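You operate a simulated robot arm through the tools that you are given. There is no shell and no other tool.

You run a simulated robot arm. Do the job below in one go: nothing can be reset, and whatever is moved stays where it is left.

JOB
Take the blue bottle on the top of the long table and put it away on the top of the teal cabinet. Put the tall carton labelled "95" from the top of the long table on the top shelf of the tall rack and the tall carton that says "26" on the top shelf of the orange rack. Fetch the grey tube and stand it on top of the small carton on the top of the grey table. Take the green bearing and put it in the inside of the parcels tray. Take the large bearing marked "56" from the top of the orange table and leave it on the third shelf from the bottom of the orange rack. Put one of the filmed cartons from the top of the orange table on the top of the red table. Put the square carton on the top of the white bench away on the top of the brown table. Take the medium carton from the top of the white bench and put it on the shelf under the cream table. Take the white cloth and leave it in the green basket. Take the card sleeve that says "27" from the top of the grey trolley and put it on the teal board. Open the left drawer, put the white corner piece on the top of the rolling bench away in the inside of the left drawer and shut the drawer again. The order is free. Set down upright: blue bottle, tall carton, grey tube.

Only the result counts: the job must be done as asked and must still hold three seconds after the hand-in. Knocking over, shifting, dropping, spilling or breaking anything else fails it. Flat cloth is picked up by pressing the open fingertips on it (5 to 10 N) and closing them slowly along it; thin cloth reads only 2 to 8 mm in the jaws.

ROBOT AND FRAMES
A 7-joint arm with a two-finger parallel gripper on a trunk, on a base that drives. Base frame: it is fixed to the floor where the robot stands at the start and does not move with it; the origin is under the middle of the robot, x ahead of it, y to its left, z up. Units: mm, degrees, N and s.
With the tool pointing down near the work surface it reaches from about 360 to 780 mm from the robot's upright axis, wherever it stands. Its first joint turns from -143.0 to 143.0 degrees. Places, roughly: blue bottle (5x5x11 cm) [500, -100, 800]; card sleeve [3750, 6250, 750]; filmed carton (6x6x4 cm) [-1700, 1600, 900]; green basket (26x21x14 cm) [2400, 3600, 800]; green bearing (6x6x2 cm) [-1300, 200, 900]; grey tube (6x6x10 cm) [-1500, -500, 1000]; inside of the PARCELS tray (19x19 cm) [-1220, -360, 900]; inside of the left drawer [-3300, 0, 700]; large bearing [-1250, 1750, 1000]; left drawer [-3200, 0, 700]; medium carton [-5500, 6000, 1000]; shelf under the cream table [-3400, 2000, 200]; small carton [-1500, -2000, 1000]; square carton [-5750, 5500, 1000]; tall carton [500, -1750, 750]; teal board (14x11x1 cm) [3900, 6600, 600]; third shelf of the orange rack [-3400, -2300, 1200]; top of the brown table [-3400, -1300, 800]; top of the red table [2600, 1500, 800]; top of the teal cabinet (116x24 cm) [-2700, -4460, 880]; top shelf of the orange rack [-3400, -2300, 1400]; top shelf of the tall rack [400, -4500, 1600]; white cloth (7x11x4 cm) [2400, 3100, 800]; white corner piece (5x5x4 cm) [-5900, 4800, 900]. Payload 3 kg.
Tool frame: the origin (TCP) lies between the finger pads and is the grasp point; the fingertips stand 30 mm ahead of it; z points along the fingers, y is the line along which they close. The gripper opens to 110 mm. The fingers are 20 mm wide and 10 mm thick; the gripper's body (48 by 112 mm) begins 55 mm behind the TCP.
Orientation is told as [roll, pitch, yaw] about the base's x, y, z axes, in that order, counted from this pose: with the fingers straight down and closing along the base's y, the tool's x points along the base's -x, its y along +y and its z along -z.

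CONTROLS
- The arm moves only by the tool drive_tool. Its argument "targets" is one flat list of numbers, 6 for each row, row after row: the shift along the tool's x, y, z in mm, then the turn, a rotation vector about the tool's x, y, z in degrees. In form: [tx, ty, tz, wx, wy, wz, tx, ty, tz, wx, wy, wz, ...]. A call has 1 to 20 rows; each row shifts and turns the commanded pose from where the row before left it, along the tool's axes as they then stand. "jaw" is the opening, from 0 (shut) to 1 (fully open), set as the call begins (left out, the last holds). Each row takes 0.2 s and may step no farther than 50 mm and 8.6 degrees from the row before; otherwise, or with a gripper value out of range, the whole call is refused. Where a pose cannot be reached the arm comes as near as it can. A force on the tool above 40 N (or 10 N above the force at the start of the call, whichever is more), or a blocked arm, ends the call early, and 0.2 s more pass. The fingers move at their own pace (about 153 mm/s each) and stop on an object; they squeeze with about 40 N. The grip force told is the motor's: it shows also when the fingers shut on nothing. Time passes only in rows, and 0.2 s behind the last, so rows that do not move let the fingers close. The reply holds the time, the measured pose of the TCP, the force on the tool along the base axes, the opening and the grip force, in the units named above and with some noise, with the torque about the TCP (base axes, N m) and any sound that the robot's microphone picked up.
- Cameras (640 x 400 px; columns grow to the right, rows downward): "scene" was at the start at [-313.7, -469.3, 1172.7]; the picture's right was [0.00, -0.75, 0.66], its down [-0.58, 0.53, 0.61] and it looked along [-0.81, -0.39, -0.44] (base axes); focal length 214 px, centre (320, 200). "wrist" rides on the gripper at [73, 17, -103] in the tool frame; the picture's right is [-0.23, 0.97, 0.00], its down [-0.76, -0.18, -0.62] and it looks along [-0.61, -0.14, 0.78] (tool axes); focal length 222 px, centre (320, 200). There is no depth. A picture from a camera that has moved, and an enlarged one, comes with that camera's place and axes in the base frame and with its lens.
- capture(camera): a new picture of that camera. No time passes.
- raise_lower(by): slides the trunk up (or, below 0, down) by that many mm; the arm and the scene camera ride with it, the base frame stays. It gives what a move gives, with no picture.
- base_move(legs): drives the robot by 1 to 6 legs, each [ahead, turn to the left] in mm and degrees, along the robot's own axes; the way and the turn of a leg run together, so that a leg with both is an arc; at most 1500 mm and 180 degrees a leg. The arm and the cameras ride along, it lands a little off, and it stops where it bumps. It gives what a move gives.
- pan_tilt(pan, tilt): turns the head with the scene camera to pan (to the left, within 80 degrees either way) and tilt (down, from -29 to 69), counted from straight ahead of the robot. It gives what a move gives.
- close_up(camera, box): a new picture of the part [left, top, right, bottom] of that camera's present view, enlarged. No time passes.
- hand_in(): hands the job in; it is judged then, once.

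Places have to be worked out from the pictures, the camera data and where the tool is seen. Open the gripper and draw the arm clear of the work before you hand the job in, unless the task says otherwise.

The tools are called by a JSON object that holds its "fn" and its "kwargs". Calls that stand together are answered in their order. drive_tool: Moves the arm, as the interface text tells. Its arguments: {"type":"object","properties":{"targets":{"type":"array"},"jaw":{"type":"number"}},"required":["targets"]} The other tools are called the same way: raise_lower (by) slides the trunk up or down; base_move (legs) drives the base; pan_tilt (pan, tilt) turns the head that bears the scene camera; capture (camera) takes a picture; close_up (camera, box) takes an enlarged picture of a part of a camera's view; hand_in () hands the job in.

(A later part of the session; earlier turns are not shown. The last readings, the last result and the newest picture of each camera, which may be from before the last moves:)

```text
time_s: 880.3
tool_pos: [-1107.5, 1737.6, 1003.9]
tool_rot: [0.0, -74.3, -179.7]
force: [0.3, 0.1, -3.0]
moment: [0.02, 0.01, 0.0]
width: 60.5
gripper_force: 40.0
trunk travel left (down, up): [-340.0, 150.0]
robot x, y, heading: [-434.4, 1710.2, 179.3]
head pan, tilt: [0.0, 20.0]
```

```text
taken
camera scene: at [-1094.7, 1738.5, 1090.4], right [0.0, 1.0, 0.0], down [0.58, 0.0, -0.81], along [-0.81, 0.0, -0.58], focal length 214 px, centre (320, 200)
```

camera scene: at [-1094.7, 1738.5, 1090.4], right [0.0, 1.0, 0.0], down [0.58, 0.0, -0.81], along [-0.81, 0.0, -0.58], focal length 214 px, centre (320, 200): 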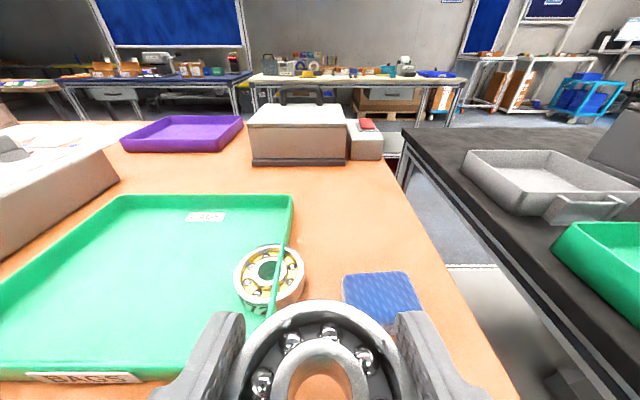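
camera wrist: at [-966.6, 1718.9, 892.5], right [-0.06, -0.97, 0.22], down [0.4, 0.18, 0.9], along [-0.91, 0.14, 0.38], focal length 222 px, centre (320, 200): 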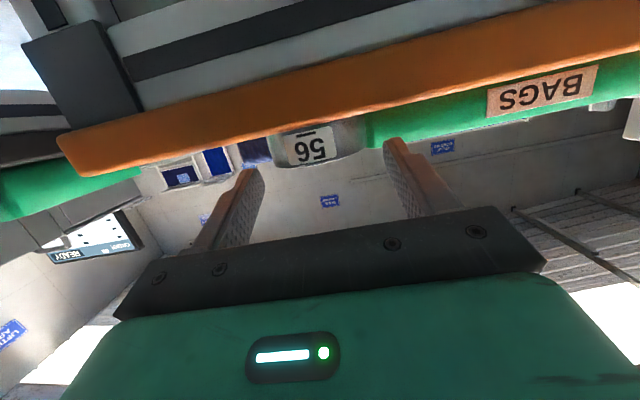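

The tray's corner positions are unchanged and bearing 56 is in the hand. I raise it a bit and drive south through the aisle toward the orange rack's east end.

{"fn": "drive_tool", "kwargs": {"targets": [-40, 0, -11, 0, 0, 0, -40, 0, -11, 0, 0, 0]}}

{"fn": "base_move", "kwargs": {"legs": [[-130, 0], [0, 45], [0, 45], [1500, 0], [1500, 0], [1500, 0]]}}

```text
time_s: 880.9
tool_pos: [-1108.8, 1735.9, 1087.9]
tool_rot: [0.0, -74.2, -179.8]
force: [0.1, -0.5, -3.1]
moment: [0.0, -0.02, 0.0]
width: 60.5
gripper_force: 39.8
trunk travel left (down, up): [-340.0, 150.0]
robot x, y, heading: [-431.0, 1713.5, 179.0]
head pan, tilt: [0.0, 20.0]
```

```text
time_s: 885.5
tool_pos: [-602.9, 1101.3, 1088.6]
tool_rot: [-0.2, -74.3, -113.5]
force: [1.8, 0.0, -2.1]
moment: [0.02, 0.05, -0.05]
width: 60.6
gripper_force: 39.8
trunk travel left (down, up): [-340.0, 150.0]
robot x, y, heading: [-347.3, 1729.1, -113.1]
head pan, tilt: [0.0, 20.0]
stopped in leg 3: the robot was blocked; the commanded pose is now the measured one
```

{"fn": "base_move", "kwargs": {"legs": [[0, 22]]}}

{"fn": "pan_tilt", "kwargs": {"pan": 0, "tilt": 10}}

{"fn": "capture", "kwargs": {"camera": "scene"}}

```text
time_s: 887.1
tool_pos: [-348.6, 1050.0, 1086.7]
tool_rot: [0.1, -74.2, -91.5]
force: [1.1, 0.3, -2.3]
moment: [0.02, 0.03, 0.0]
width: 60.7
gripper_force: 40.3
trunk travel left (down, up): [-340.0, 150.0]
robot x, y, heading: [-364.9, 1728.3, -90.8]
head pan, tilt: [0.0, 20.0]
```

```text
time_s: 887.8
tool_pos: [-349.4, 1050.1, 1088.6]
tool_rot: [0.0, -74.2, -91.5]
force: [-1.3, 0.0, -2.2]
moment: [0.04, -0.02, 0.01]
width: 60.4
gripper_force: 39.8
trunk travel left (down, up): [-340.0, 150.0]
robot x, y, heading: [-365.3, 1728.0, -90.9]
head pan, tilt: [0.0, 10.0]
```

```text
taken
camera scene: at [-350.2, 1061.9, 1190.4], right [-1.0, 0.03, 0.0], down [0.01, 0.43, -0.9], along [-0.02, -0.9, -0.43], focal length 214 px, centre (320, 200)
```

scene: 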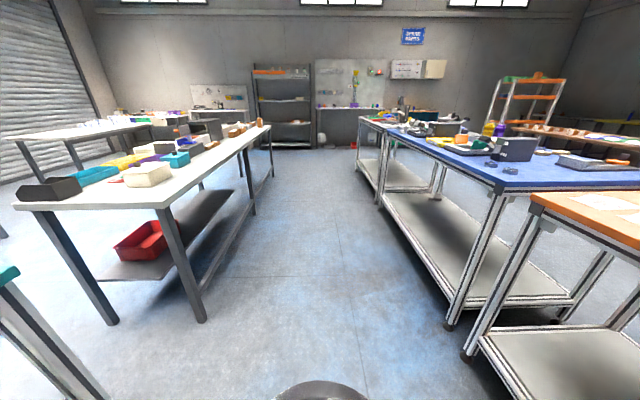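

The aisle is clear. I drive south to y≈-2990, then west.

{"fn": "base_move", "kwargs": {"legs": [[1500, 0], [1500, 0], [1500, 0], [240, 0], [0, -45], [0, -44]]}}

{"fn": "base_move", "kwargs": {"legs": [[1500, 0], [600, 0], [0, -45], [0, -45]]}}

```text
time_s: 913.9
tool_pos: [-1070.2, -3283.1, 1090.5]
tool_rot: [0.1, -74.3, -158.7]
force: [0.1, 0.3, -2.6]
moment: [-0.03, -0.01, 0.07]
width: 60.6
gripper_force: 39.7
trunk travel left (down, up): [-340.0, 150.0]
robot x, y, heading: [-428.4, -3043.8, -159.8]
head pan, tilt: [0.0, 10.0]
stopped in leg 6: the robot was blocked; the commanded pose is now the measured one
```

```text
time_s: 927.4
tool_pos: [-2857.2, -3264.1, 1088.3]
tool_rot: [0.2, -74.1, 136.8]
force: [1.3, 0.4, -3.1]
moment: [-0.05, 0.01, 0.04]
width: 60.5
gripper_force: 40.7
trunk travel left (down, up): [-340.0, 150.0]
robot x, y, heading: [-2402.5, -3774.3, 134.1]
head pan, tilt: [0.0, 10.0]
stopped in leg 4: the robot was blocked; the commanded pose is now the measured one
```

One turn ended early, so I ended up at (-2402,-3774); nothing was touched. I turn and drive north to about (-2250,-2278), keeping clear of the rack.

{"fn": "base_move", "kwargs": {"legs": [[0, -50]]}}

{"fn": "base_move", "kwargs": {"legs": [[1500, 0]]}}

{"fn": "base_move", "kwargs": {"legs": [[0, 48], [0, 48]]}}

```text
time_s: 930.1
tool_pos: [-2310.4, -3098.9, 1088.8]
tool_rot: [0.0, -74.2, 87.4]
force: [0.9, 0.3, -3.3]
moment: [-0.01, -0.03, 0.0]
width: 60.4
gripper_force: 40.0
trunk travel left (down, up): [-340.0, 150.0]
robot x, y, heading: [-2439.7, -3775.1, 85.0]
head pan, tilt: [0.0, 10.0]
```

```text
time_s: 937.6
tool_pos: [-2168.7, -1588.0, 1090.2]
tool_rot: [-0.1, -74.2, 87.2]
force: [-0.1, -0.4, -3.4]
moment: [-0.03, 0.04, 0.0]
width: 60.6
gripper_force: 40.1
trunk travel left (down, up): [-340.0, 150.0]
robot x, y, heading: [-2303.3, -2260.1, 84.9]
head pan, tilt: [0.0, 10.0]
```

```text
time_s: 941.2
tool_pos: [-2839.4, -1833.4, 1089.8]
tool_rot: [-0.3, -74.0, 150.0]
force: [-0.3, -1.3, -2.1]
moment: [0.01, -0.03, -0.08]
width: 60.7
gripper_force: 40.1
trunk travel left (down, up): [-340.0, 150.0]
robot x, y, heading: [-2278.5, -2225.5, 148.6]
head pan, tilt: [0.0, 10.0]
stopped in leg 2: the robot was blocked; the commanded pose is now the measured one
```

I finish the turn to heading 180 and look at the rack's end.

{"fn": "base_move", "kwargs": {"legs": [[0, 31]]}}

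{"fn": "pan_tilt", "kwargs": {"pan": 0, "tilt": 0}}

{"fn": "capture", "kwargs": {"camera": "scene"}}

```text
time_s: 943.2
tool_pos: [-2961.4, -2173.8, 1090.8]
tool_rot: [0.0, -74.0, -179.4]
force: [0.2, -0.1, -2.2]
moment: [-0.01, -0.03, 0.0]
width: 60.3
gripper_force: 40.0
trunk travel left (down, up): [-340.0, 150.0]
robot x, y, heading: [-2277.0, -2197.4, 178.9]
head pan, tilt: [0.0, 10.0]
```

```text
time_s: 943.9
tool_pos: [-2962.2, -2172.1, 1091.5]
tool_rot: [0.1, -74.1, -179.8]
force: [0.0, 0.6, -2.3]
moment: [-0.02, -0.04, 0.02]
width: 60.2
gripper_force: 39.8
trunk travel left (down, up): [-340.0, 150.0]
robot x, y, heading: [-2277.9, -2203.8, 178.6]
head pan, tilt: [0.0, 0.0]
```

```text
taken
camera scene: at [-2954.1, -2170.6, 1208.9], right [-0.01, 1.0, 0.0], down [0.28, 0.0, -0.96], along [-0.96, -0.01, -0.28], focal length 214 px, centre (320, 200)
```

scene: 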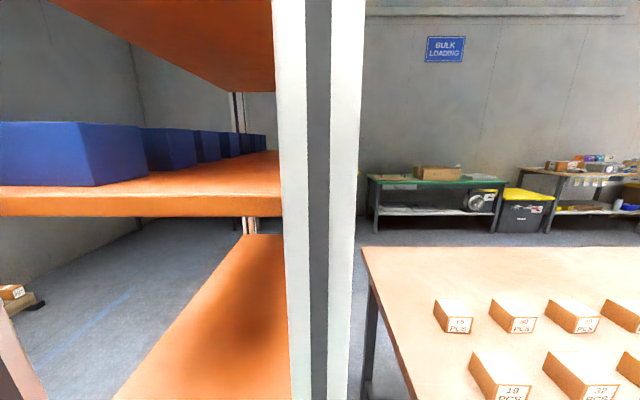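

I see the free lane on the third shelf between the blue boxes (back at y≈-2341) and the rear post (y≈-2200). I raise the trunk 130 mm to triangulate the shelf edge and aim the hand at the lane.

{"fn": "raise_lower", "kwargs": {"by": 130}}

{"fn": "drive_tool", "kwargs": {"targets": [0, 48, 0, 0, 0, 0, 0, 48, 0, 0, 0, 0]}}

{"fn": "capture", "kwargs": {"camera": "scene"}}

```text
time_s: 945.5
tool_pos: [-2962.0, -2173.1, 1221.7]
tool_rot: [-0.1, -74.2, -179.5]
force: [-0.5, 0.1, -3.3]
moment: [0.01, 0.01, 0.02]
width: 60.7
gripper_force: 40.1
trunk travel left (down, up): [-470.0, 20.0]
robot x, y, heading: [-2277.1, -2200.7, 178.8]
head pan, tilt: [0.0, 0.0]
```

```text
time_s: 946.1
tool_pos: [-2959.7, -2270.5, 1222.7]
tool_rot: [0.0, -74.2, -179.6]
force: [-0.4, 1.0, -2.3]
moment: [-0.03, -0.06, 0.08]
width: 60.5
gripper_force: 40.5
trunk travel left (down, up): [-470.0, 20.0]
robot x, y, heading: [-2279.7, -2201.2, 178.7]
head pan, tilt: [0.0, 0.0]
```

```text
taken
camera scene: at [-2951.2, -2268.6, 1340.4], right [-0.01, 1.0, 0.0], down [0.27, 0.0, -0.96], along [-0.96, -0.01, -0.27], focal length 214 px, centre (320, 200)
```

scene: 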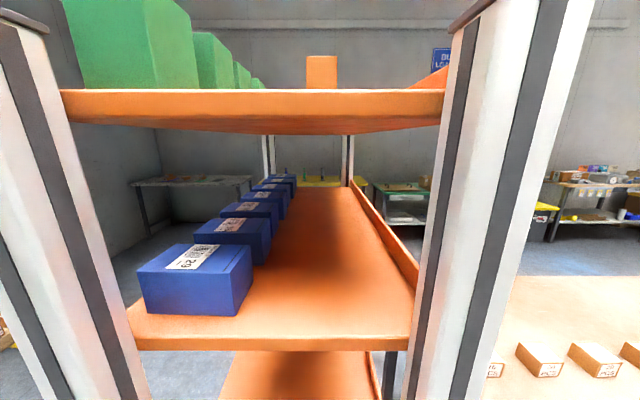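

The shelf edge is at x≈-3097, z≈1175, with the lane between y≈-2347 (boxes) and the post at -2196. I tuck the head, shift 4 mm and drive 185 mm forward into the lane.

{"fn": "pan_tilt", "kwargs": {"pan": 0, "tilt": 66}}

{"fn": "drive_tool", "kwargs": {"targets": [0, 5, 0, 0, 0, 0, -4, 0, -1, 0, 0, 0]}}

{"fn": "base_move", "kwargs": {"legs": [[120, 0]]}}

{"fn": "capture", "kwargs": {"camera": "wrist"}}

```text
time_s: 947.5
tool_pos: [-2957.2, -2270.1, 1221.6]
tool_rot: [-0.1, -74.2, -179.5]
force: [0.2, -0.2, -2.5]
moment: [0.03, -0.04, -0.03]
width: 60.6
gripper_force: 40.1
trunk travel left (down, up): [-470.0, 20.0]
robot x, y, heading: [-2274.7, -2201.9, 178.9]
head pan, tilt: [0.0, 66.0]
```

```text
time_s: 948.0
tool_pos: [-2960.9, -2276.7, 1225.9]
tool_rot: [-0.2, -74.2, -179.5]
force: [0.3, 0.8, -3.5]
moment: [0.0, -0.05, 0.0]
width: 60.4
gripper_force: 39.6
trunk travel left (down, up): [-470.0, 20.0]
robot x, y, heading: [-2277.3, -2201.3, 179.1]
head pan, tilt: [0.0, 66.0]
```

```text
time_s: 949.3
tool_pos: [-3080.4, -2272.1, 1225.1]
tool_rot: [-0.1, -74.2, -179.6]
force: [-0.1, -0.4, -3.2]
moment: [0.02, -0.03, 0.02]
width: 60.6
gripper_force: 40.1
trunk travel left (down, up): [-470.0, 20.0]
robot x, y, heading: [-2397.7, -2197.8, 178.8]
head pan, tilt: [0.0, 66.0]
```

```text
taken
camera wrist: at [-2960.4, -2289.0, 1184.6], right [-0.06, -0.97, 0.22], down [0.39, 0.18, 0.9], along [-0.92, 0.14, 0.37], focal length 222 px, centre (320, 200)
```

wrist: 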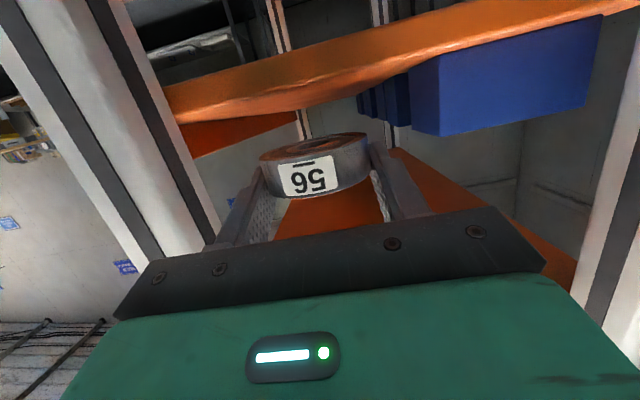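

The bearing is entering level above the shelf, clear of box and post. I drive 80 mm further and lower it.

{"fn": "base_move", "kwargs": {"legs": [[80, 0]]}}

{"fn": "capture", "kwargs": {"camera": "wrist"}}

```text
time_s: 950.4
tool_pos: [-3161.0, -2268.9, 1226.1]
tool_rot: [-0.1, -74.2, -179.7]
force: [0.2, 0.6, -2.8]
moment: [0.0, -0.05, -0.02]
width: 60.7
gripper_force: 40.5
trunk travel left (down, up): [-470.0, 20.0]
robot x, y, heading: [-2475.8, -2194.1, 179.0]
head pan, tilt: [0.0, 66.0]
```

```text
taken
camera wrist: at [-3041.1, -2286.3, 1185.0], right [-0.06, -0.97, 0.22], down [0.39, 0.18, 0.9], along [-0.92, 0.14, 0.37], focal length 222 px, centre (320, 200)
```

wrist: 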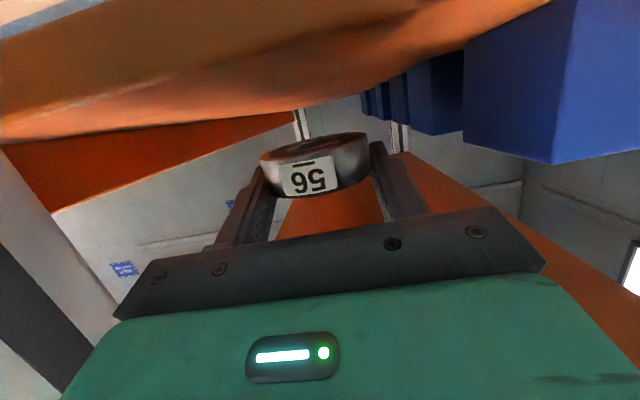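

I lower toward the shelf in small rows.

{"fn": "drive_tool", "kwargs": {"targets": [9.6, 0, 2.7, 0, 0, 0, 6.7, 0, 1.9, 0, 0, 0, 1.92, 0, 0.54, 0, 0, 0, 1.92, 0, 0.54, 0, 0, 0, 1.92, 0, 0.54, 0, 0, 0]}}

```text
time_s: 951.5
tool_pos: [-3161.5, -2269.1, 1203.0]
tool_rot: [-0.3, -73.9, -179.7]
force: [-0.1, 0.0, -2.4]
moment: [0.02, -0.02, 0.0]
width: 60.6
gripper_force: 40.0
trunk travel left (down, up): [-470.0, 20.0]
robot x, y, heading: [-2478.8, -2193.6, 178.7]
head pan, tilt: [0.0, 66.0]
```

No contact yet at 1203; I continue lowering in 2 mm rows.

{"fn": "drive_tool", "kwargs": {"targets": [1.92, 0, 0.54, 0, 0, 0, 1.92, 0, 0.54, 0, 0, 0, 1.92, 0, 0.54, 0, 0, 0]}}

{"fn": "capture", "kwargs": {"camera": "wrist"}}

```text
time_s: 952.4
tool_pos: [-3160.7, -2268.8, 1198.9]
tool_rot: [-0.1, -74.2, -179.7]
force: [-0.4, 0.0, -2.0]
moment: [0.01, -0.06, -0.03]
width: 60.6
gripper_force: 39.8
trunk travel left (down, up): [-470.0, 20.0]
robot x, y, heading: [-2476.5, -2193.3, 178.5]
head pan, tilt: [0.0, 66.0]
```

```text
taken
camera wrist: at [-3040.9, -2286.8, 1157.3], right [-0.06, -0.97, 0.22], down [0.39, 0.18, 0.9], along [-0.92, 0.14, 0.37], focal length 222 px, centre (320, 200)
```

wrist: 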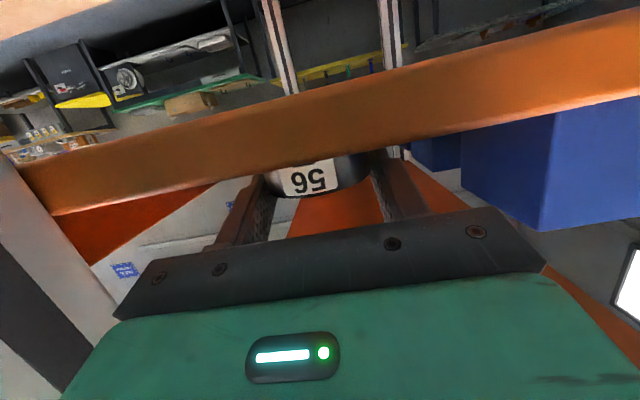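

{"fn": "drive_tool", "kwargs": {"targets": [1.92, 0, 0.54, 0, 0, 0, 1.92, 0, 0.54, 0, 0, 0, 1.44, 0, 0.4, 0, 0, 0]}}

```text
time_s: 953.1
tool_pos: [-3161.5, -2269.4, 1193.8]
tool_rot: [-0.1, -74.3, -179.8]
force: [-3.1, 1.9, 8.7]
moment: [0.36, 0.22, 0.09]
width: 60.6
gripper_force: 39.9
trunk travel left (down, up): [-470.0, 20.0]
robot x, y, heading: [-2478.9, -2195.4, 178.6]
head pan, tilt: [0.0, 66.0]
```

Contact with the shelf. I open and withdraw along the tool axis.

{"fn": "drive_tool", "kwargs": {"targets": [0, 0, 0, 0, 0, 0, 0, 0, 0, 0, 0, 0, -4, 0, -20, 0, 0, 0, -4, 0, -35, 0, 0, 0], "jaw": 0.7}}

{"fn": "base_move", "kwargs": {"legs": [[-170, 0]]}}

{"fn": "pan_tilt", "kwargs": {"pan": 0, "tilt": 0}}

{"fn": "capture", "kwargs": {"camera": "scene"}}

```text
time_s: 954.1
tool_pos: [-3109.0, -2267.9, 1216.3]
tool_rot: [-0.1, -74.1, -179.7]
force: [-0.1, 0.4, -0.5]
moment: [0.0, 0.0, 0.0]
width: 76.8
gripper_force: 0.1
trunk travel left (down, up): [-470.0, 20.0]
robot x, y, heading: [-2476.6, -2195.4, 178.6]
head pan, tilt: [0.0, 66.0]
```

```text
time_s: 955.6
tool_pos: [-2942.3, -2270.2, 1214.5]
tool_rot: [-0.1, -74.1, -179.8]
force: [0.2, -1.1, -1.0]
moment: [0.0, -0.02, -0.01]
width: 77.1
gripper_force: 0.0
trunk travel left (down, up): [-470.0, 20.0]
robot x, y, heading: [-2308.1, -2197.4, 178.6]
head pan, tilt: [0.0, 66.0]
```

```text
time_s: 957.0
tool_pos: [-2942.2, -2268.9, 1217.3]
tool_rot: [-0.1, -74.1, -179.8]
force: [0.1, -0.6, 1.0]
moment: [0.0, 0.02, -0.02]
width: 77.0
gripper_force: 0.0
trunk travel left (down, up): [-470.0, 20.0]
robot x, y, heading: [-2307.8, -2198.4, 178.5]
head pan, tilt: [0.0, 0.0]
```

```text
taken
camera scene: at [-2934.7, -2268.3, 1333.9], right [0.0, 1.0, 0.0], down [0.28, 0.0, -0.96], along [-0.96, 0.0, -0.28], focal length 214 px, centre (320, 200)
```

scene: 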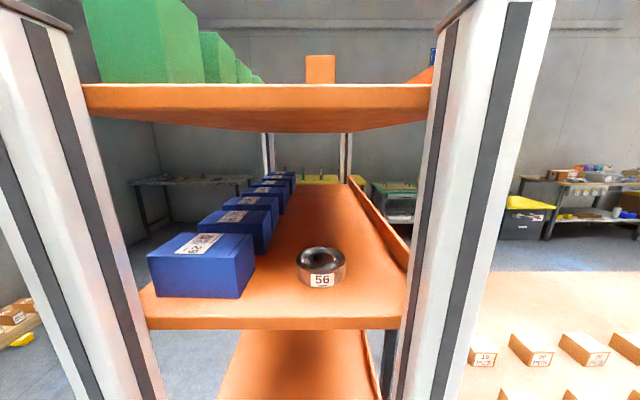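

Bearing 56 lies on the third shelf. I relax the arm to 45°, lower the trunk, and head north along the corridor toward the benches in the north-west.

{"fn": "raise_lower", "kwargs": {"by": -130}}

{"fn": "drive_tool", "kwargs": {"targets": [0, 0, 0, 0, 7.3, 0, 0, 0, 0, 0, 7.3, 0, 0, 0, 0, 0, 7.3, 0, 0, 0, 0, 0, 7.3, 0]}}

{"fn": "base_move", "kwargs": {"legs": [[-60, 0], [0, -44], [0, -44]]}}

```text
time_s: 958.5
tool_pos: [-2943.0, -2270.0, 1085.9]
tool_rot: [-0.1, -74.1, -179.9]
force: [0.7, -0.4, 0.1]
moment: [0.0, 0.0, 0.02]
width: 77.0
gripper_force: 0.1
trunk travel left (down, up): [-340.0, 150.0]
robot x, y, heading: [-2311.3, -2198.8, 178.4]
head pan, tilt: [0.0, 0.0]
```

```text
time_s: 959.5
tool_pos: [-2940.8, -2270.3, 1085.5]
tool_rot: [-0.1, -44.8, -179.9]
force: [1.1, -0.5, 0.4]
moment: [0.02, 0.0, 0.01]
width: 77.1
gripper_force: 0.2
trunk travel left (down, up): [-340.0, 150.0]
robot x, y, heading: [-2309.9, -2203.1, 178.4]
head pan, tilt: [0.0, 0.0]
```

```text
time_s: 964.7
tool_pos: [-2332.1, -1570.0, 1086.3]
tool_rot: [0.0, -44.9, 90.9]
force: [-0.1, 0.6, 0.9]
moment: [0.0, -0.05, -0.03]
width: 76.8
gripper_force: 0.1
trunk travel left (down, up): [-340.0, 150.0]
robot x, y, heading: [-2308.4, -2198.2, 90.1]
head pan, tilt: [0.0, 0.0]
```

I drive north to y≈4450.

{"fn": "base_move", "kwargs": {"legs": [[1500, 0], [1500, 0], [1500, 0], [1500, 0], [630, 0]]}}

{"fn": "pan_tilt", "kwargs": {"pan": 40, "tilt": -22}}

{"fn": "capture", "kwargs": {"camera": "scene"}}

```text
time_s: 996.2
tool_pos: [-2964.4, 5003.5, 1086.7]
tool_rot: [0.0, -44.9, 99.4]
force: [0.5, -0.6, -0.7]
moment: [0.03, 0.01, -0.01]
width: 76.7
gripper_force: 0.0
trunk travel left (down, up): [-340.0, 150.0]
robot x, y, heading: [-2849.3, 4382.3, 98.8]
head pan, tilt: [0.0, 0.0]
```

```text
time_s: 997.3
tool_pos: [-2965.5, 5003.0, 1087.2]
tool_rot: [-0.1, -44.9, 99.4]
force: [0.3, 0.4, 0.6]
moment: [-0.01, 0.02, 0.0]
width: 77.0
gripper_force: 0.2
trunk travel left (down, up): [-340.0, 150.0]
robot x, y, heading: [-2850.5, 4378.9, 98.5]
head pan, tilt: [40.0, -22.0]
```

```text
taken
camera scene: at [-3020.3, 5045.2, 1240.2], right [0.68, 0.57, -0.45], down [-0.16, -0.49, -0.86], along [-0.71, 0.66, -0.24], focal length 214 px, centre (320, 200)
```

scene: 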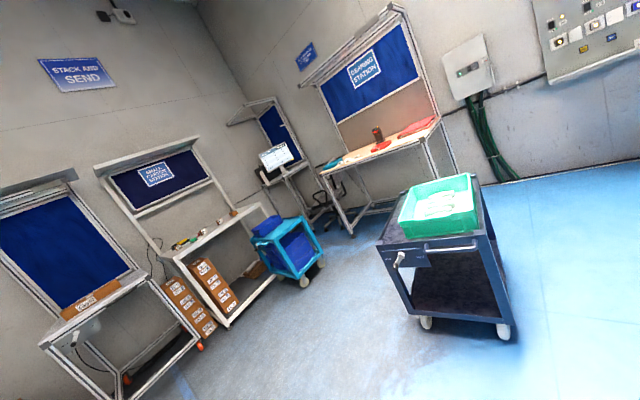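

I see the north-west corner: a rolling bench on casters at left (≈-5900,4800) and the white bench with a blue board next to it. I drive west to about (-4600,4980) for a closer look.

{"fn": "base_move", "kwargs": {"legs": [[0, 31], [0, 31]]}}

{"fn": "base_move", "kwargs": {"legs": [[1500, 0], [300, 0]]}}

{"fn": "pan_tilt", "kwargs": {"pan": 0, "tilt": -15}}

{"fn": "capture", "kwargs": {"camera": "scene"}}

```text
time_s: 1000.8
tool_pos: [-3455.7, 4568.7, 1086.6]
tool_rot: [0.1, -44.9, 161.7]
force: [0.3, -0.2, 0.3]
moment: [0.01, 0.01, 0.01]
width: 77.1
gripper_force: 0.1
trunk travel left (down, up): [-340.0, 150.0]
robot x, y, heading: [-2839.6, 4422.0, 160.8]
head pan, tilt: [40.0, -22.0]
```

```text
time_s: 1009.8
tool_pos: [-5138.4, 5162.8, 1087.2]
tool_rot: [0.0, -44.9, 161.4]
force: [-0.8, -0.8, 1.0]
moment: [0.01, 0.01, -0.02]
width: 76.9
gripper_force: 0.1
trunk travel left (down, up): [-340.0, 150.0]
robot x, y, heading: [-4522.8, 5011.0, 160.4]
head pan, tilt: [40.0, -22.0]
```

```text
time_s: 1010.9
tool_pos: [-5138.7, 5163.6, 1089.0]
tool_rot: [0.0, -44.9, 161.4]
force: [0.5, -0.5, -1.0]
moment: [-0.03, 0.03, 0.01]
width: 76.9
gripper_force: 0.1
trunk travel left (down, up): [-340.0, 150.0]
robot x, y, heading: [-4524.5, 5014.7, 160.8]
head pan, tilt: [0.0, -15.0]
```

```text
taken
camera scene: at [-5195.2, 5183.5, 1217.8], right [0.32, 0.95, 0.0], down [0.48, -0.16, -0.86], along [-0.82, 0.28, -0.5], focal length 214 px, centre (320, 200)
```

scene: 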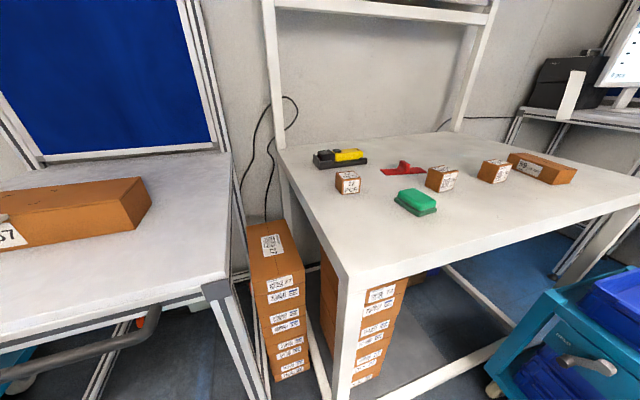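

The white bench carries several cartons. I enlarge them to tell "square" and "medium" apart.

{"fn": "close_up", "kwargs": {"camera": "scene", "box": [300, 130, 460, 230]}}

{"fn": "close_up", "kwargs": {"camera": "scene", "box": [420, 130, 600, 242]}}

{"fn": "close_up", "kwargs": {"camera": "scene", "box": [0, 140, 240, 290]}}

```text
4.00 times, centred on (380, 180) of scene
camera zoom: at [-5195.2, 5183.5, 1217.8], right [0.32, 0.95, 0.0], down [0.48, -0.16, -0.86], along [-0.82, 0.28, -0.5], focal length 858 px, centre (80, 280)
```

zoom: 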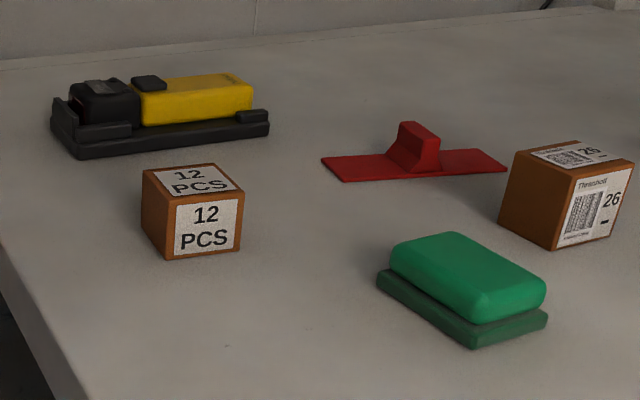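

```text
3.56 times, centred on (510, 186) of scene
camera zoom: at [-5195.2, 5183.5, 1217.8], right [0.32, 0.95, 0.0], down [0.48, -0.16, -0.86], along [-0.82, 0.28, -0.5], focal length 763 px, centre (-356, 250)
```

zoom: 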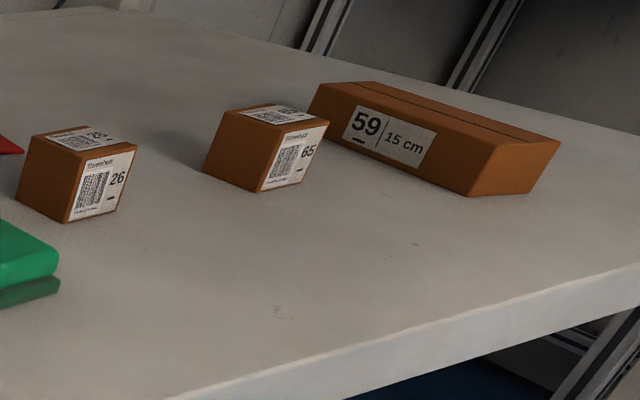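

```text
2.67 times, centred on (120, 215) of scene
camera zoom: at [-5195.2, 5183.5, 1217.8], right [0.32, 0.95, 0.0], down [0.48, -0.16, -0.86], along [-0.82, 0.28, -0.5], focal length 572 px, centre (853, 160)
```

zoom: 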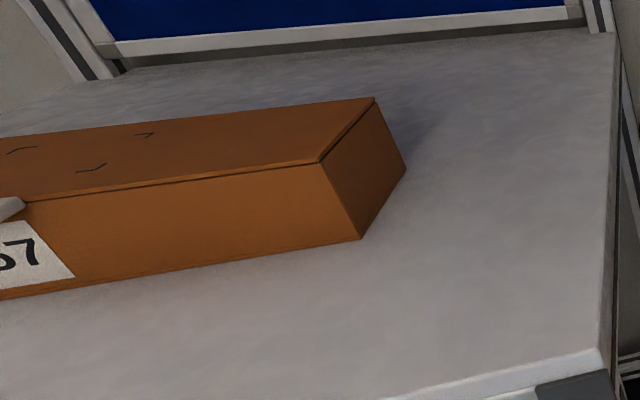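

The bench's front edge is at x≈-5440 facing +x. "12 PCS" cube at ≈(-5726,5448) is the square carton; the 15 cm carton "59" at ≈(-5614,6139) should be the medium one. I move to about (-5050,5640) facing the bench.

{"fn": "base_move", "kwargs": {"legs": [[0, -31], [800, 0]]}}

{"fn": "base_move", "kwargs": {"legs": [[0, 50]]}}

{"fn": "capture", "kwargs": {"camera": "scene"}}

```text
time_s: 1016.2
tool_pos: [-5451.1, 6035.1, 1088.8]
tool_rot: [0.1, -44.9, 130.4]
force: [0.3, -1.2, 0.7]
moment: [0.01, 0.01, 0.01]
width: 77.1
gripper_force: 0.1
trunk travel left (down, up): [-340.0, 150.0]
robot x, y, heading: [-4999.0, 5596.2, 130.1]
head pan, tilt: [0.0, -15.0]
stopped in leg 2: the robot was blocked; the commanded pose is now the measured one
```

```text
time_s: 1018.9
tool_pos: [-5627.7, 5533.6, 1088.1]
tool_rot: [0.1, -44.8, -179.8]
force: [0.9, 0.5, 0.1]
moment: [-0.02, 0.02, 0.01]
width: 77.1
gripper_force: 0.0
trunk travel left (down, up): [-340.0, 150.0]
robot x, y, heading: [-5000.3, 5626.9, 179.3]
head pan, tilt: [0.0, -15.0]
```

```text
taken
camera scene: at [-5687.8, 5535.0, 1218.4], right [0.0, 1.0, 0.0], down [0.5, 0.0, -0.86], along [-0.86, 0.0, -0.5], focal length 214 px, centre (320, 200)
```

scene: 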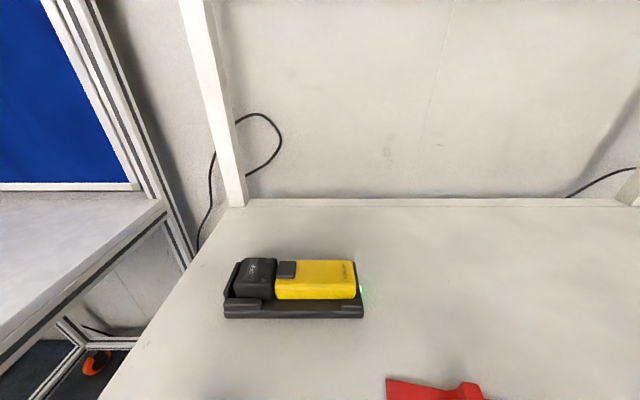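

I look to the right at the trolley with blue crates and the medium carton.

{"fn": "pan_tilt", "kwargs": {"pan": -45, "tilt": 5}}

{"fn": "capture", "kwargs": {"camera": "scene"}}

```text
time_s: 1020.1
tool_pos: [-5628.7, 5532.8, 1089.3]
tool_rot: [-0.1, -44.8, -179.9]
force: [-0.3, 0.1, -0.5]
moment: [0.02, -0.02, -0.02]
width: 76.9
gripper_force: 0.0
trunk travel left (down, up): [-340.0, 150.0]
robot x, y, heading: [-4995.9, 5631.1, 179.2]
head pan, tilt: [-45.0, 5.0]
```

```text
taken
camera scene: at [-5655.5, 5600.2, 1208.4], right [0.5, 0.71, 0.5], down [0.75, -0.06, -0.66], along [-0.44, 0.7, -0.56], focal length 214 px, centre (320, 200)
```

scene: 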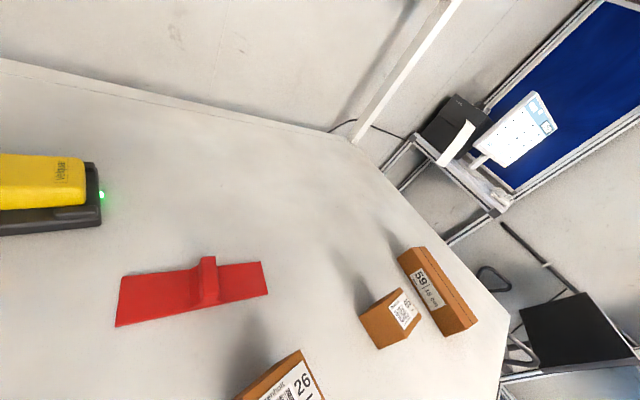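

{"fn": "pan_tilt", "kwargs": {"pan": -75, "tilt": 25}}

{"fn": "capture", "kwargs": {"camera": "scene"}}

```text
time_s: 1021.0
tool_pos: [-5628.3, 5533.2, 1088.9]
tool_rot: [0.0, -44.7, -179.7]
force: [-0.4, -0.8, 0.5]
moment: [-0.01, -0.02, -0.03]
width: 77.0
gripper_force: 0.1
trunk travel left (down, up): [-340.0, 150.0]
robot x, y, heading: [-4997.0, 5632.1, 179.4]
head pan, tilt: [-75.0, 25.0]
```

```text
taken
camera scene: at [-5603.7, 5624.3, 1214.7], right [0.68, 0.26, 0.68], down [0.72, -0.4, -0.56], along [0.13, 0.88, -0.47], focal length 214 px, centre (320, 200)
```

scene: 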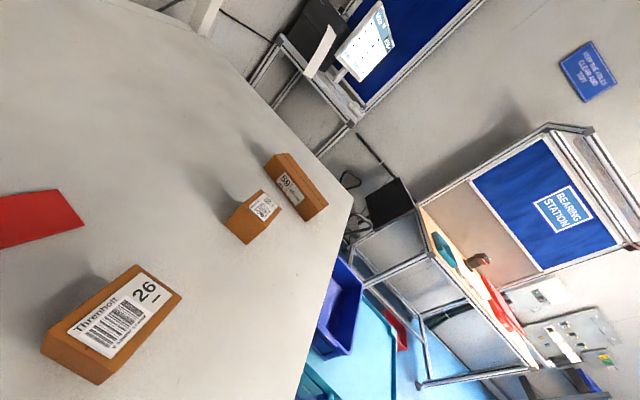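

The crate trolley stands clear to the right. I turn slightly toward the cartons, move 60 mm closer and look at "65" and "59" from above.

{"fn": "base_move", "kwargs": {"legs": [[0, -22], [60, 0]]}}

{"fn": "pan_tilt", "kwargs": {"pan": 0, "tilt": 20}}

{"fn": "capture", "kwargs": {"camera": "scene"}}

```text
time_s: 1023.2
tool_pos: [-5671.1, 5801.2, 1088.9]
tool_rot: [0.1, -44.9, 158.0]
force: [0.4, 0.0, 0.4]
moment: [-0.04, -0.01, -0.01]
width: 77.0
gripper_force: 0.1
trunk travel left (down, up): [-340.0, 150.0]
robot x, y, heading: [-5055.9, 5644.9, 157.2]
head pan, tilt: [-75.0, 25.0]
```

```text
time_s: 1024.7
tool_pos: [-5671.9, 5801.4, 1089.2]
tool_rot: [0.0, -45.0, 158.1]
force: [0.2, -0.5, 0.6]
moment: [-0.03, 0.03, -0.03]
width: 76.7
gripper_force: 0.0
trunk travel left (down, up): [-340.0, 150.0]
robot x, y, heading: [-5053.1, 5649.4, 157.3]
head pan, tilt: [0.0, 20.0]
```

```text
taken
camera scene: at [-5699.0, 5814.5, 1171.9], right [0.37, 0.93, 0.0], down [0.84, -0.34, -0.42], along [-0.39, 0.16, -0.91], focal length 214 px, centre (320, 200)
```

scene: 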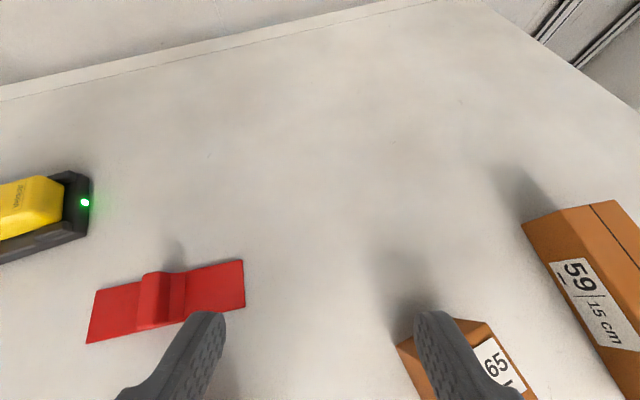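

I shift the hand right and inward to bring both cartons into view.

{"fn": "drive_tool", "kwargs": {"targets": [0, -45, 0, 0, 0, 0, 0, -45, 0, 0, 0, 0, 0, -45, 0, 0, 0, 0, 0, -45, 0, 0, 0, 0, 25, -20, -25, 0, 0, 0, 17, 0, -17, 0, 0, 0]}}

{"fn": "capture", "kwargs": {"camera": "scene"}}

```text
time_s: 1026.0
tool_pos: [-5540.9, 5963.7, 1090.2]
tool_rot: [0.0, -44.9, 158.0]
force: [0.5, -0.3, -0.9]
moment: [-0.02, 0.01, 0.01]
width: 76.9
gripper_force: 0.0
trunk travel left (down, up): [-340.0, 150.0]
robot x, y, heading: [-5052.3, 5648.0, 157.3]
head pan, tilt: [0.0, 20.0]
```

```text
taken
camera scene: at [-5568.6, 5977.0, 1171.9], right [0.37, 0.93, 0.0], down [0.84, -0.34, -0.42], along [-0.39, 0.16, -0.91], focal length 214 px, centre (320, 200)
```

scene: 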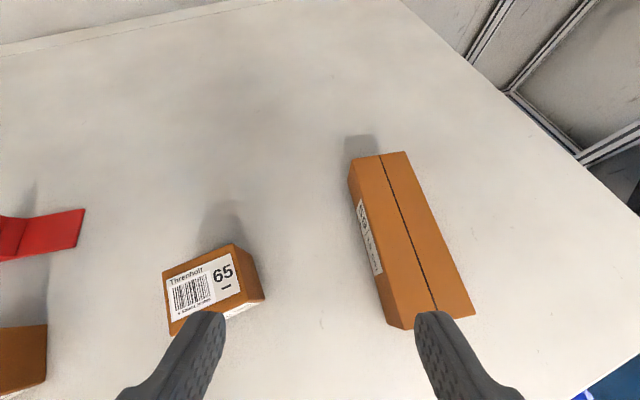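

I enlarge "65" and "59" to measure their sizes.

{"fn": "close_up", "kwargs": {"camera": "scene", "box": [140, 220, 300, 320]}}

{"fn": "close_up", "kwargs": {"camera": "scene", "box": [320, 130, 512, 250]}}

```text
4.00 times, centred on (220, 270) of scene
camera zoom: at [-5568.6, 5977.0, 1171.9], right [0.37, 0.93, 0.0], down [0.84, -0.34, -0.42], along [-0.39, 0.16, -0.91], focal length 858 px, centre (720, -80)
```

zoom: 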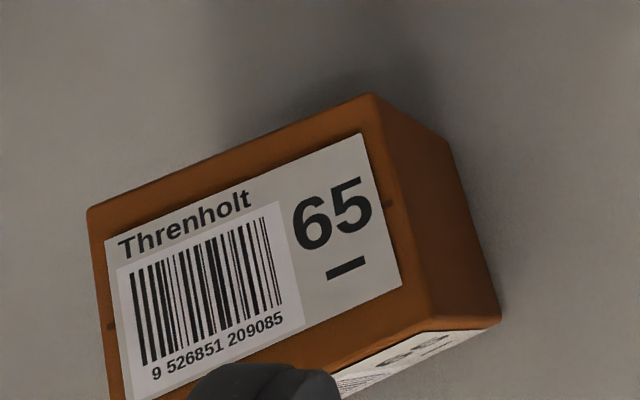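

```text
3.33 times, centred on (416, 190) of scene
camera zoom: at [-5568.6, 5977.0, 1171.9], right [0.37, 0.93, 0.0], down [0.84, -0.34, -0.42], along [-0.39, 0.16, -0.91], focal length 715 px, centre (0, 233)
```

zoom: 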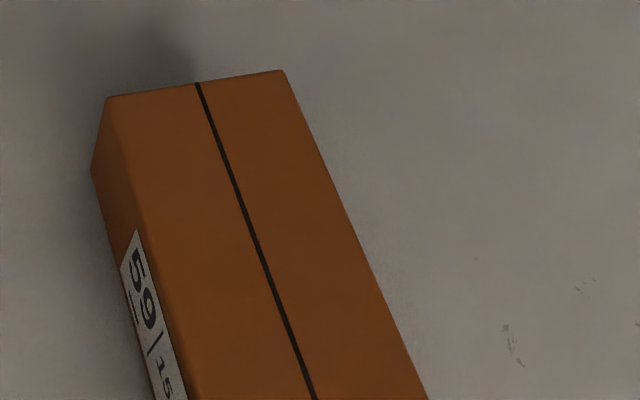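

65 looks about 78 mm long. I shift the hand to see "26" under the same geometry and compare sizes.

{"fn": "drive_tool", "kwargs": {"targets": [0, 46, 0, 0, 0, 0, 0, 46, 0, 0, 0, 0, 0, 46, 0, 0, 0, 0, 0, 46, 0, 0, 0, 0]}}

{"fn": "capture", "kwargs": {"camera": "scene"}}

{"fn": "close_up", "kwargs": {"camera": "scene", "box": [140, 220, 300, 320]}}

```text
time_s: 1027.0
tool_pos: [-5610.5, 5794.2, 1089.6]
tool_rot: [0.0, -44.9, 158.1]
force: [0.4, 0.1, -0.3]
moment: [-0.01, 0.03, 0.03]
width: 77.1
gripper_force: 0.1
trunk travel left (down, up): [-340.0, 150.0]
robot x, y, heading: [-5053.1, 5649.5, 157.0]
head pan, tilt: [0.0, 20.0]
```

```text
taken
camera scene: at [-5638.6, 5806.9, 1171.9], right [0.37, 0.93, 0.0], down [0.84, -0.34, -0.42], along [-0.39, 0.16, -0.91], focal length 214 px, centre (320, 200)
```

scene: 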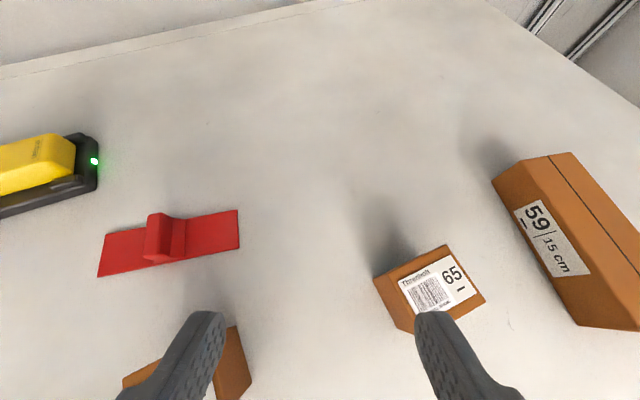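

```text
4.00 times, centred on (220, 270) of scene
camera zoom: at [-5638.6, 5806.9, 1171.9], right [0.37, 0.93, 0.0], down [0.84, -0.34, -0.42], along [-0.39, 0.16, -0.91], focal length 858 px, centre (720, -80)
```

zoom: 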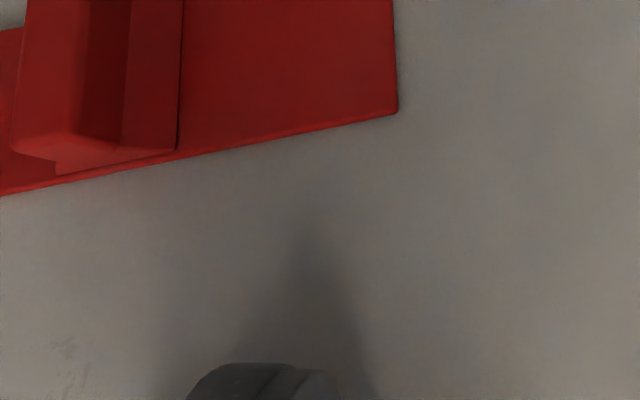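

{"fn": "drive_tool", "kwargs": {"targets": [30, 25, -30, 0, 0, 0, 30, 25, -30, 0, 0, 0, 0, 30, 0, 0, 0, 0]}}

{"fn": "capture", "kwargs": {"camera": "scene"}}

```text
time_s: 1027.8
tool_pos: [-5562.7, 5689.0, 1090.8]
tool_rot: [0.1, -45.0, 157.9]
force: [0.5, -0.4, 0.5]
moment: [-0.04, 0.01, 0.03]
width: 77.4
gripper_force: 0.1
out of reach, approached as far as the arm can: row 2
trunk travel left (down, up): [-340.0, 150.0]
robot x, y, heading: [-5057.2, 5642.6, 157.3]
head pan, tilt: [0.0, 20.0]
```

```text
taken
camera scene: at [-5590.2, 5702.0, 1173.1], right [0.37, 0.93, 0.0], down [0.84, -0.34, -0.42], along [-0.39, 0.16, -0.91], focal length 214 px, centre (320, 200)
```

scene: 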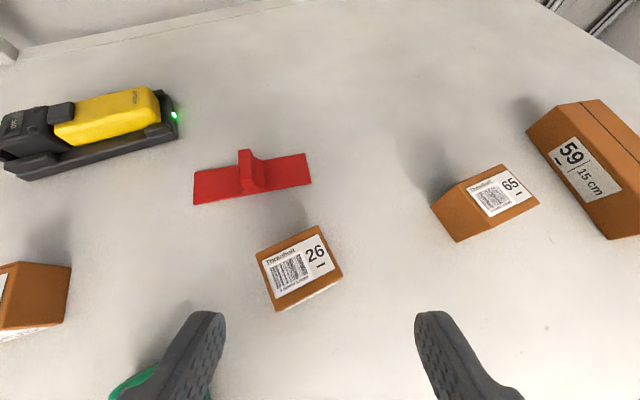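

{"fn": "close_up", "kwargs": {"camera": "scene", "box": [220, 210, 380, 310]}}

{"fn": "close_up", "kwargs": {"camera": "scene", "box": [410, 150, 570, 250]}}

```text
4.00 times, centred on (300, 260) of scene
camera zoom: at [-5590.2, 5702.0, 1173.1], right [0.37, 0.93, 0.0], down [0.84, -0.34, -0.42], along [-0.39, 0.16, -0.91], focal length 858 px, centre (400, -40)
```

zoom: 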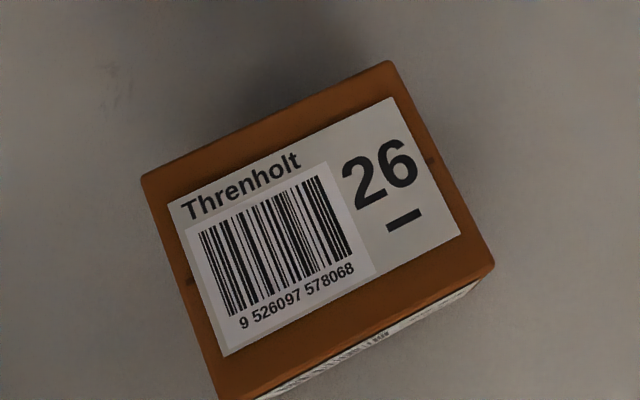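

```text
4.00 times, centred on (490, 200) of scene
camera zoom: at [-5590.2, 5702.0, 1173.1], right [0.37, 0.93, 0.0], down [0.84, -0.34, -0.42], along [-0.39, 0.16, -0.91], focal length 858 px, centre (-360, 200)
```

zoom: 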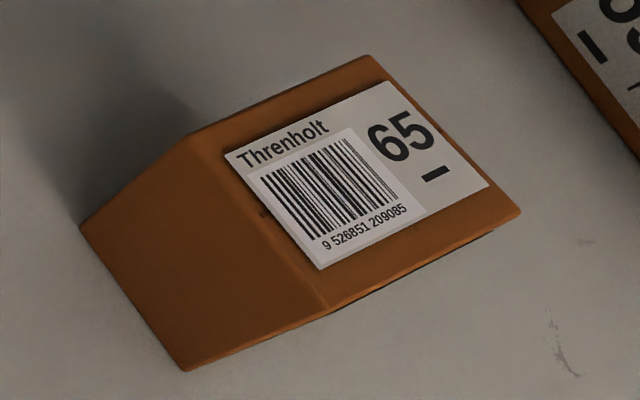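

26 and 65 turn out identical (≈66×56×65, like the "small carton"), so the single bigger "59 | 15 cm" carton is the medium one: ≈180×70×55 mm, centre ≈(-5604,6091), long axis at 168°. I bring the hand in front of its near end at 60° pitch.

{"fn": "drive_tool", "kwargs": {"targets": [0, 0, 0, -3.71, 0, -3.71, 0, 0, 0, -3.71, 0, -3.71, 0, 0, 0, 0, -7.5, 0, 0, 0, 0, 0, -7.5, 0, 11.7, -42.9, 3.3, 0, 0, 0, 11.7, -42.9, 3.3, 0, 0, 0, 11.7, -42.9, 3.3, 0, 0, 0, 11.7, -42.9, 3.3, 0, 0, 0, 11.7, -42.9, 3.3, 0, 0, 0, 11.7, -42.9, 3.3, 0, 0, 0, 11.7, -42.9, 3.3, 0, 0, 0, 11.7, -42.9, 3.3, 0, 0, 0, 11.7, -42.9, 3.3, 0, 0, 0], "jaw": 1}}

{"fn": "capture", "kwargs": {"camera": "scene"}}

```text
time_s: 1030.7
tool_pos: [-5500.6, 6065.4, 1015.3]
tool_rot: [-0.1, -52.0, 168.6]
force: [-1.1, -0.8, 0.7]
moment: [0.0, -0.02, -0.03]
width: 110.0
gripper_force: 0.1
out of reach, approached as far as the arm can: row 3, 4, 5, 6, 7
trunk travel left (down, up): [-340.0, 150.0]
robot x, y, heading: [-5053.2, 5643.1, 156.9]
head pan, tilt: [0.0, 20.0]
```

```text
taken
camera scene: at [-5519.6, 6071.5, 1101.5], right [0.2, 0.98, 0.0], down [0.83, -0.17, -0.53], along [-0.52, 0.11, -0.85], focal length 214 px, centre (320, 200)
```

scene: 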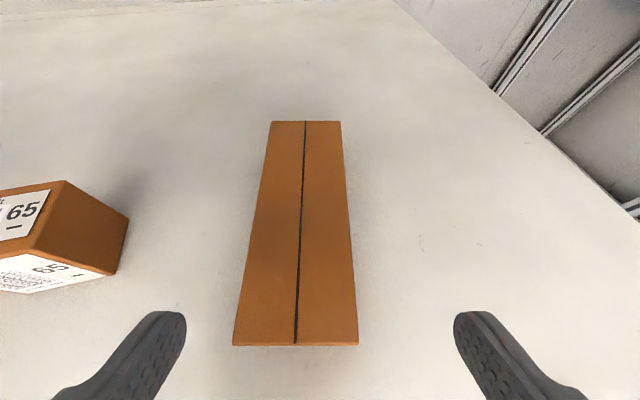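

The medium carton lies straight ahead (71 mm wide, ~190 mm long); I correct 14 mm to the left and advance to straddle its near end.

{"fn": "drive_tool", "kwargs": {"targets": [0, 14, 0, 0, 0, 0, 12, 0, 29, 0, 0, 0, 12, 0, 29, 0, 0, 0]}}

{"fn": "capture", "kwargs": {"camera": "scene"}}

```text
time_s: 1031.5
tool_pos: [-5534.0, 6057.8, 961.8]
tool_rot: [0.1, -52.2, 168.4]
force: [0.4, -0.4, -0.5]
moment: [0.0, -0.01, -0.03]
width: 110.1
gripper_force: 0.2
trunk travel left (down, up): [-340.0, 150.0]
robot x, y, heading: [-5054.7, 5646.1, 157.1]
head pan, tilt: [0.0, 20.0]
```

```text
taken
camera scene: at [-5552.0, 6063.4, 1047.3], right [0.2, 0.98, 0.0], down [0.83, -0.17, -0.53], along [-0.52, 0.11, -0.85], focal length 214 px, centre (320, 200)
```

scene: 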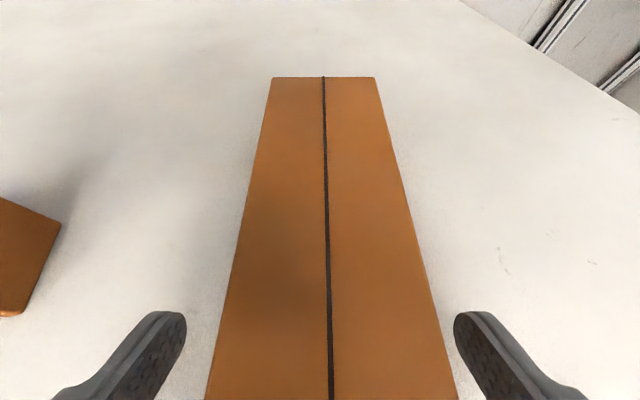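

Centred; I advance the last 29 mm and close.

{"fn": "drive_tool", "kwargs": {"targets": [6, -1.5, 15, 0, 0, 0, 6, 0, 14, 0, 0, 0]}}

{"fn": "drive_tool", "kwargs": {"targets": [0, 0, 0, 0, 0, 0, 0, 0, 0, 0, 0, 0, 0, 0, 0, 0, 0, 0], "jaw": 0}}

```text
time_s: 1031.9
tool_pos: [-5539.1, 6059.2, 956.6]
tool_rot: [-0.3, -52.8, 168.5]
force: [21.2, -5.7, 30.6]
moment: [-1.69, 0.3, 1.44]
width: 110.2
gripper_force: 0.1
trunk travel left (down, up): [-340.0, 150.0]
robot x, y, heading: [-5053.6, 5643.5, 157.1]
head pan, tilt: [0.0, 20.0]
stopped in row 2: the force on the tool passed its limit at 64 N (the readings are from after the stop); the commanded pose is now the measured one
```

```text
time_s: 1032.6
tool_pos: [-5542.4, 6061.3, 956.3]
tool_rot: [-0.3, -53.0, 168.6]
force: [2.7, -2.6, 17.7]
moment: [-0.69, 0.18, 0.28]
width: 61.8
gripper_force: 39.3
trunk travel left (down, up): [-340.0, 150.0]
robot x, y, heading: [-5053.0, 5649.8, 157.2]
head pan, tilt: [0.0, 20.0]
stopped in row 3: the force on the tool passed its limit at 48 N (the readings are from after the stop); the commanded pose is now the measured one
```

The fingertips met the bench (z≈930) and the jaws closed on 61.8 mm, so the carton is really ~158×61×48. It is gripped near its end; I lift it carefully and look.

{"fn": "drive_tool", "kwargs": {"targets": [-8, 0, -6, 0, 0, 0, -24, 0, -18, 0, 0, 0, -36, 0, -27, 0, 0, 0, -36, 0, -27, 0, 0, 0]}}

{"fn": "capture", "kwargs": {"camera": "scene"}}

{"fn": "capture", "kwargs": {"camera": "wrist"}}

```text
time_s: 1033.6
tool_pos: [-5544.2, 6058.7, 1085.5]
tool_rot: [-0.2, -52.6, 168.6]
force: [0.4, 0.5, -4.0]
moment: [-0.05, -0.23, -0.02]
width: 62.1
gripper_force: 40.7
trunk travel left (down, up): [-340.0, 150.0]
robot x, y, heading: [-5052.6, 5645.1, 157.1]
head pan, tilt: [0.0, 20.0]
```

```text
taken
camera scene: at [-5562.6, 6064.5, 1170.3], right [0.2, 0.98, 0.0], down [0.82, -0.17, -0.54], along [-0.53, 0.11, -0.84], focal length 214 px, centre (320, 200)
```

scene: 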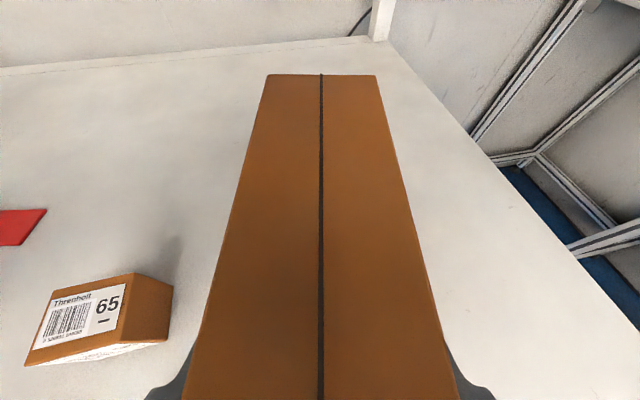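

```text
taken
camera wrist: at [-5423.6, 6016.6, 1090.3], right [-0.33, -0.93, 0.18], down [0.07, 0.17, 0.98], along [-0.94, 0.34, 0.01], focal length 222 px, centre (320, 200)
```

wrist: 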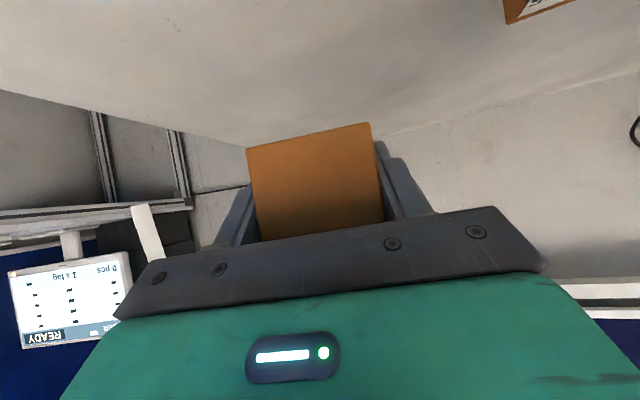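

The medium carton is held level. I back away from the bench and turn around toward the east in steps.

{"fn": "base_move", "kwargs": {"legs": [[-350, 0], [0, -45], [0, -45], [0, -46], [0, -46]]}}

```text
time_s: 1039.2
tool_pos: [-4546.1, 6128.7, 1084.3]
tool_rot: [-0.4, -52.6, 102.3]
force: [1.0, -1.0, -4.6]
moment: [-0.15, 0.02, 0.02]
width: 61.7
gripper_force: 39.7
trunk travel left (down, up): [-340.0, 150.0]
robot x, y, heading: [-4772.7, 5510.8, 89.7]
head pan, tilt: [0.0, 20.0]
stopped in leg 3: the robot was blocked; the commanded pose is now the measured one
```

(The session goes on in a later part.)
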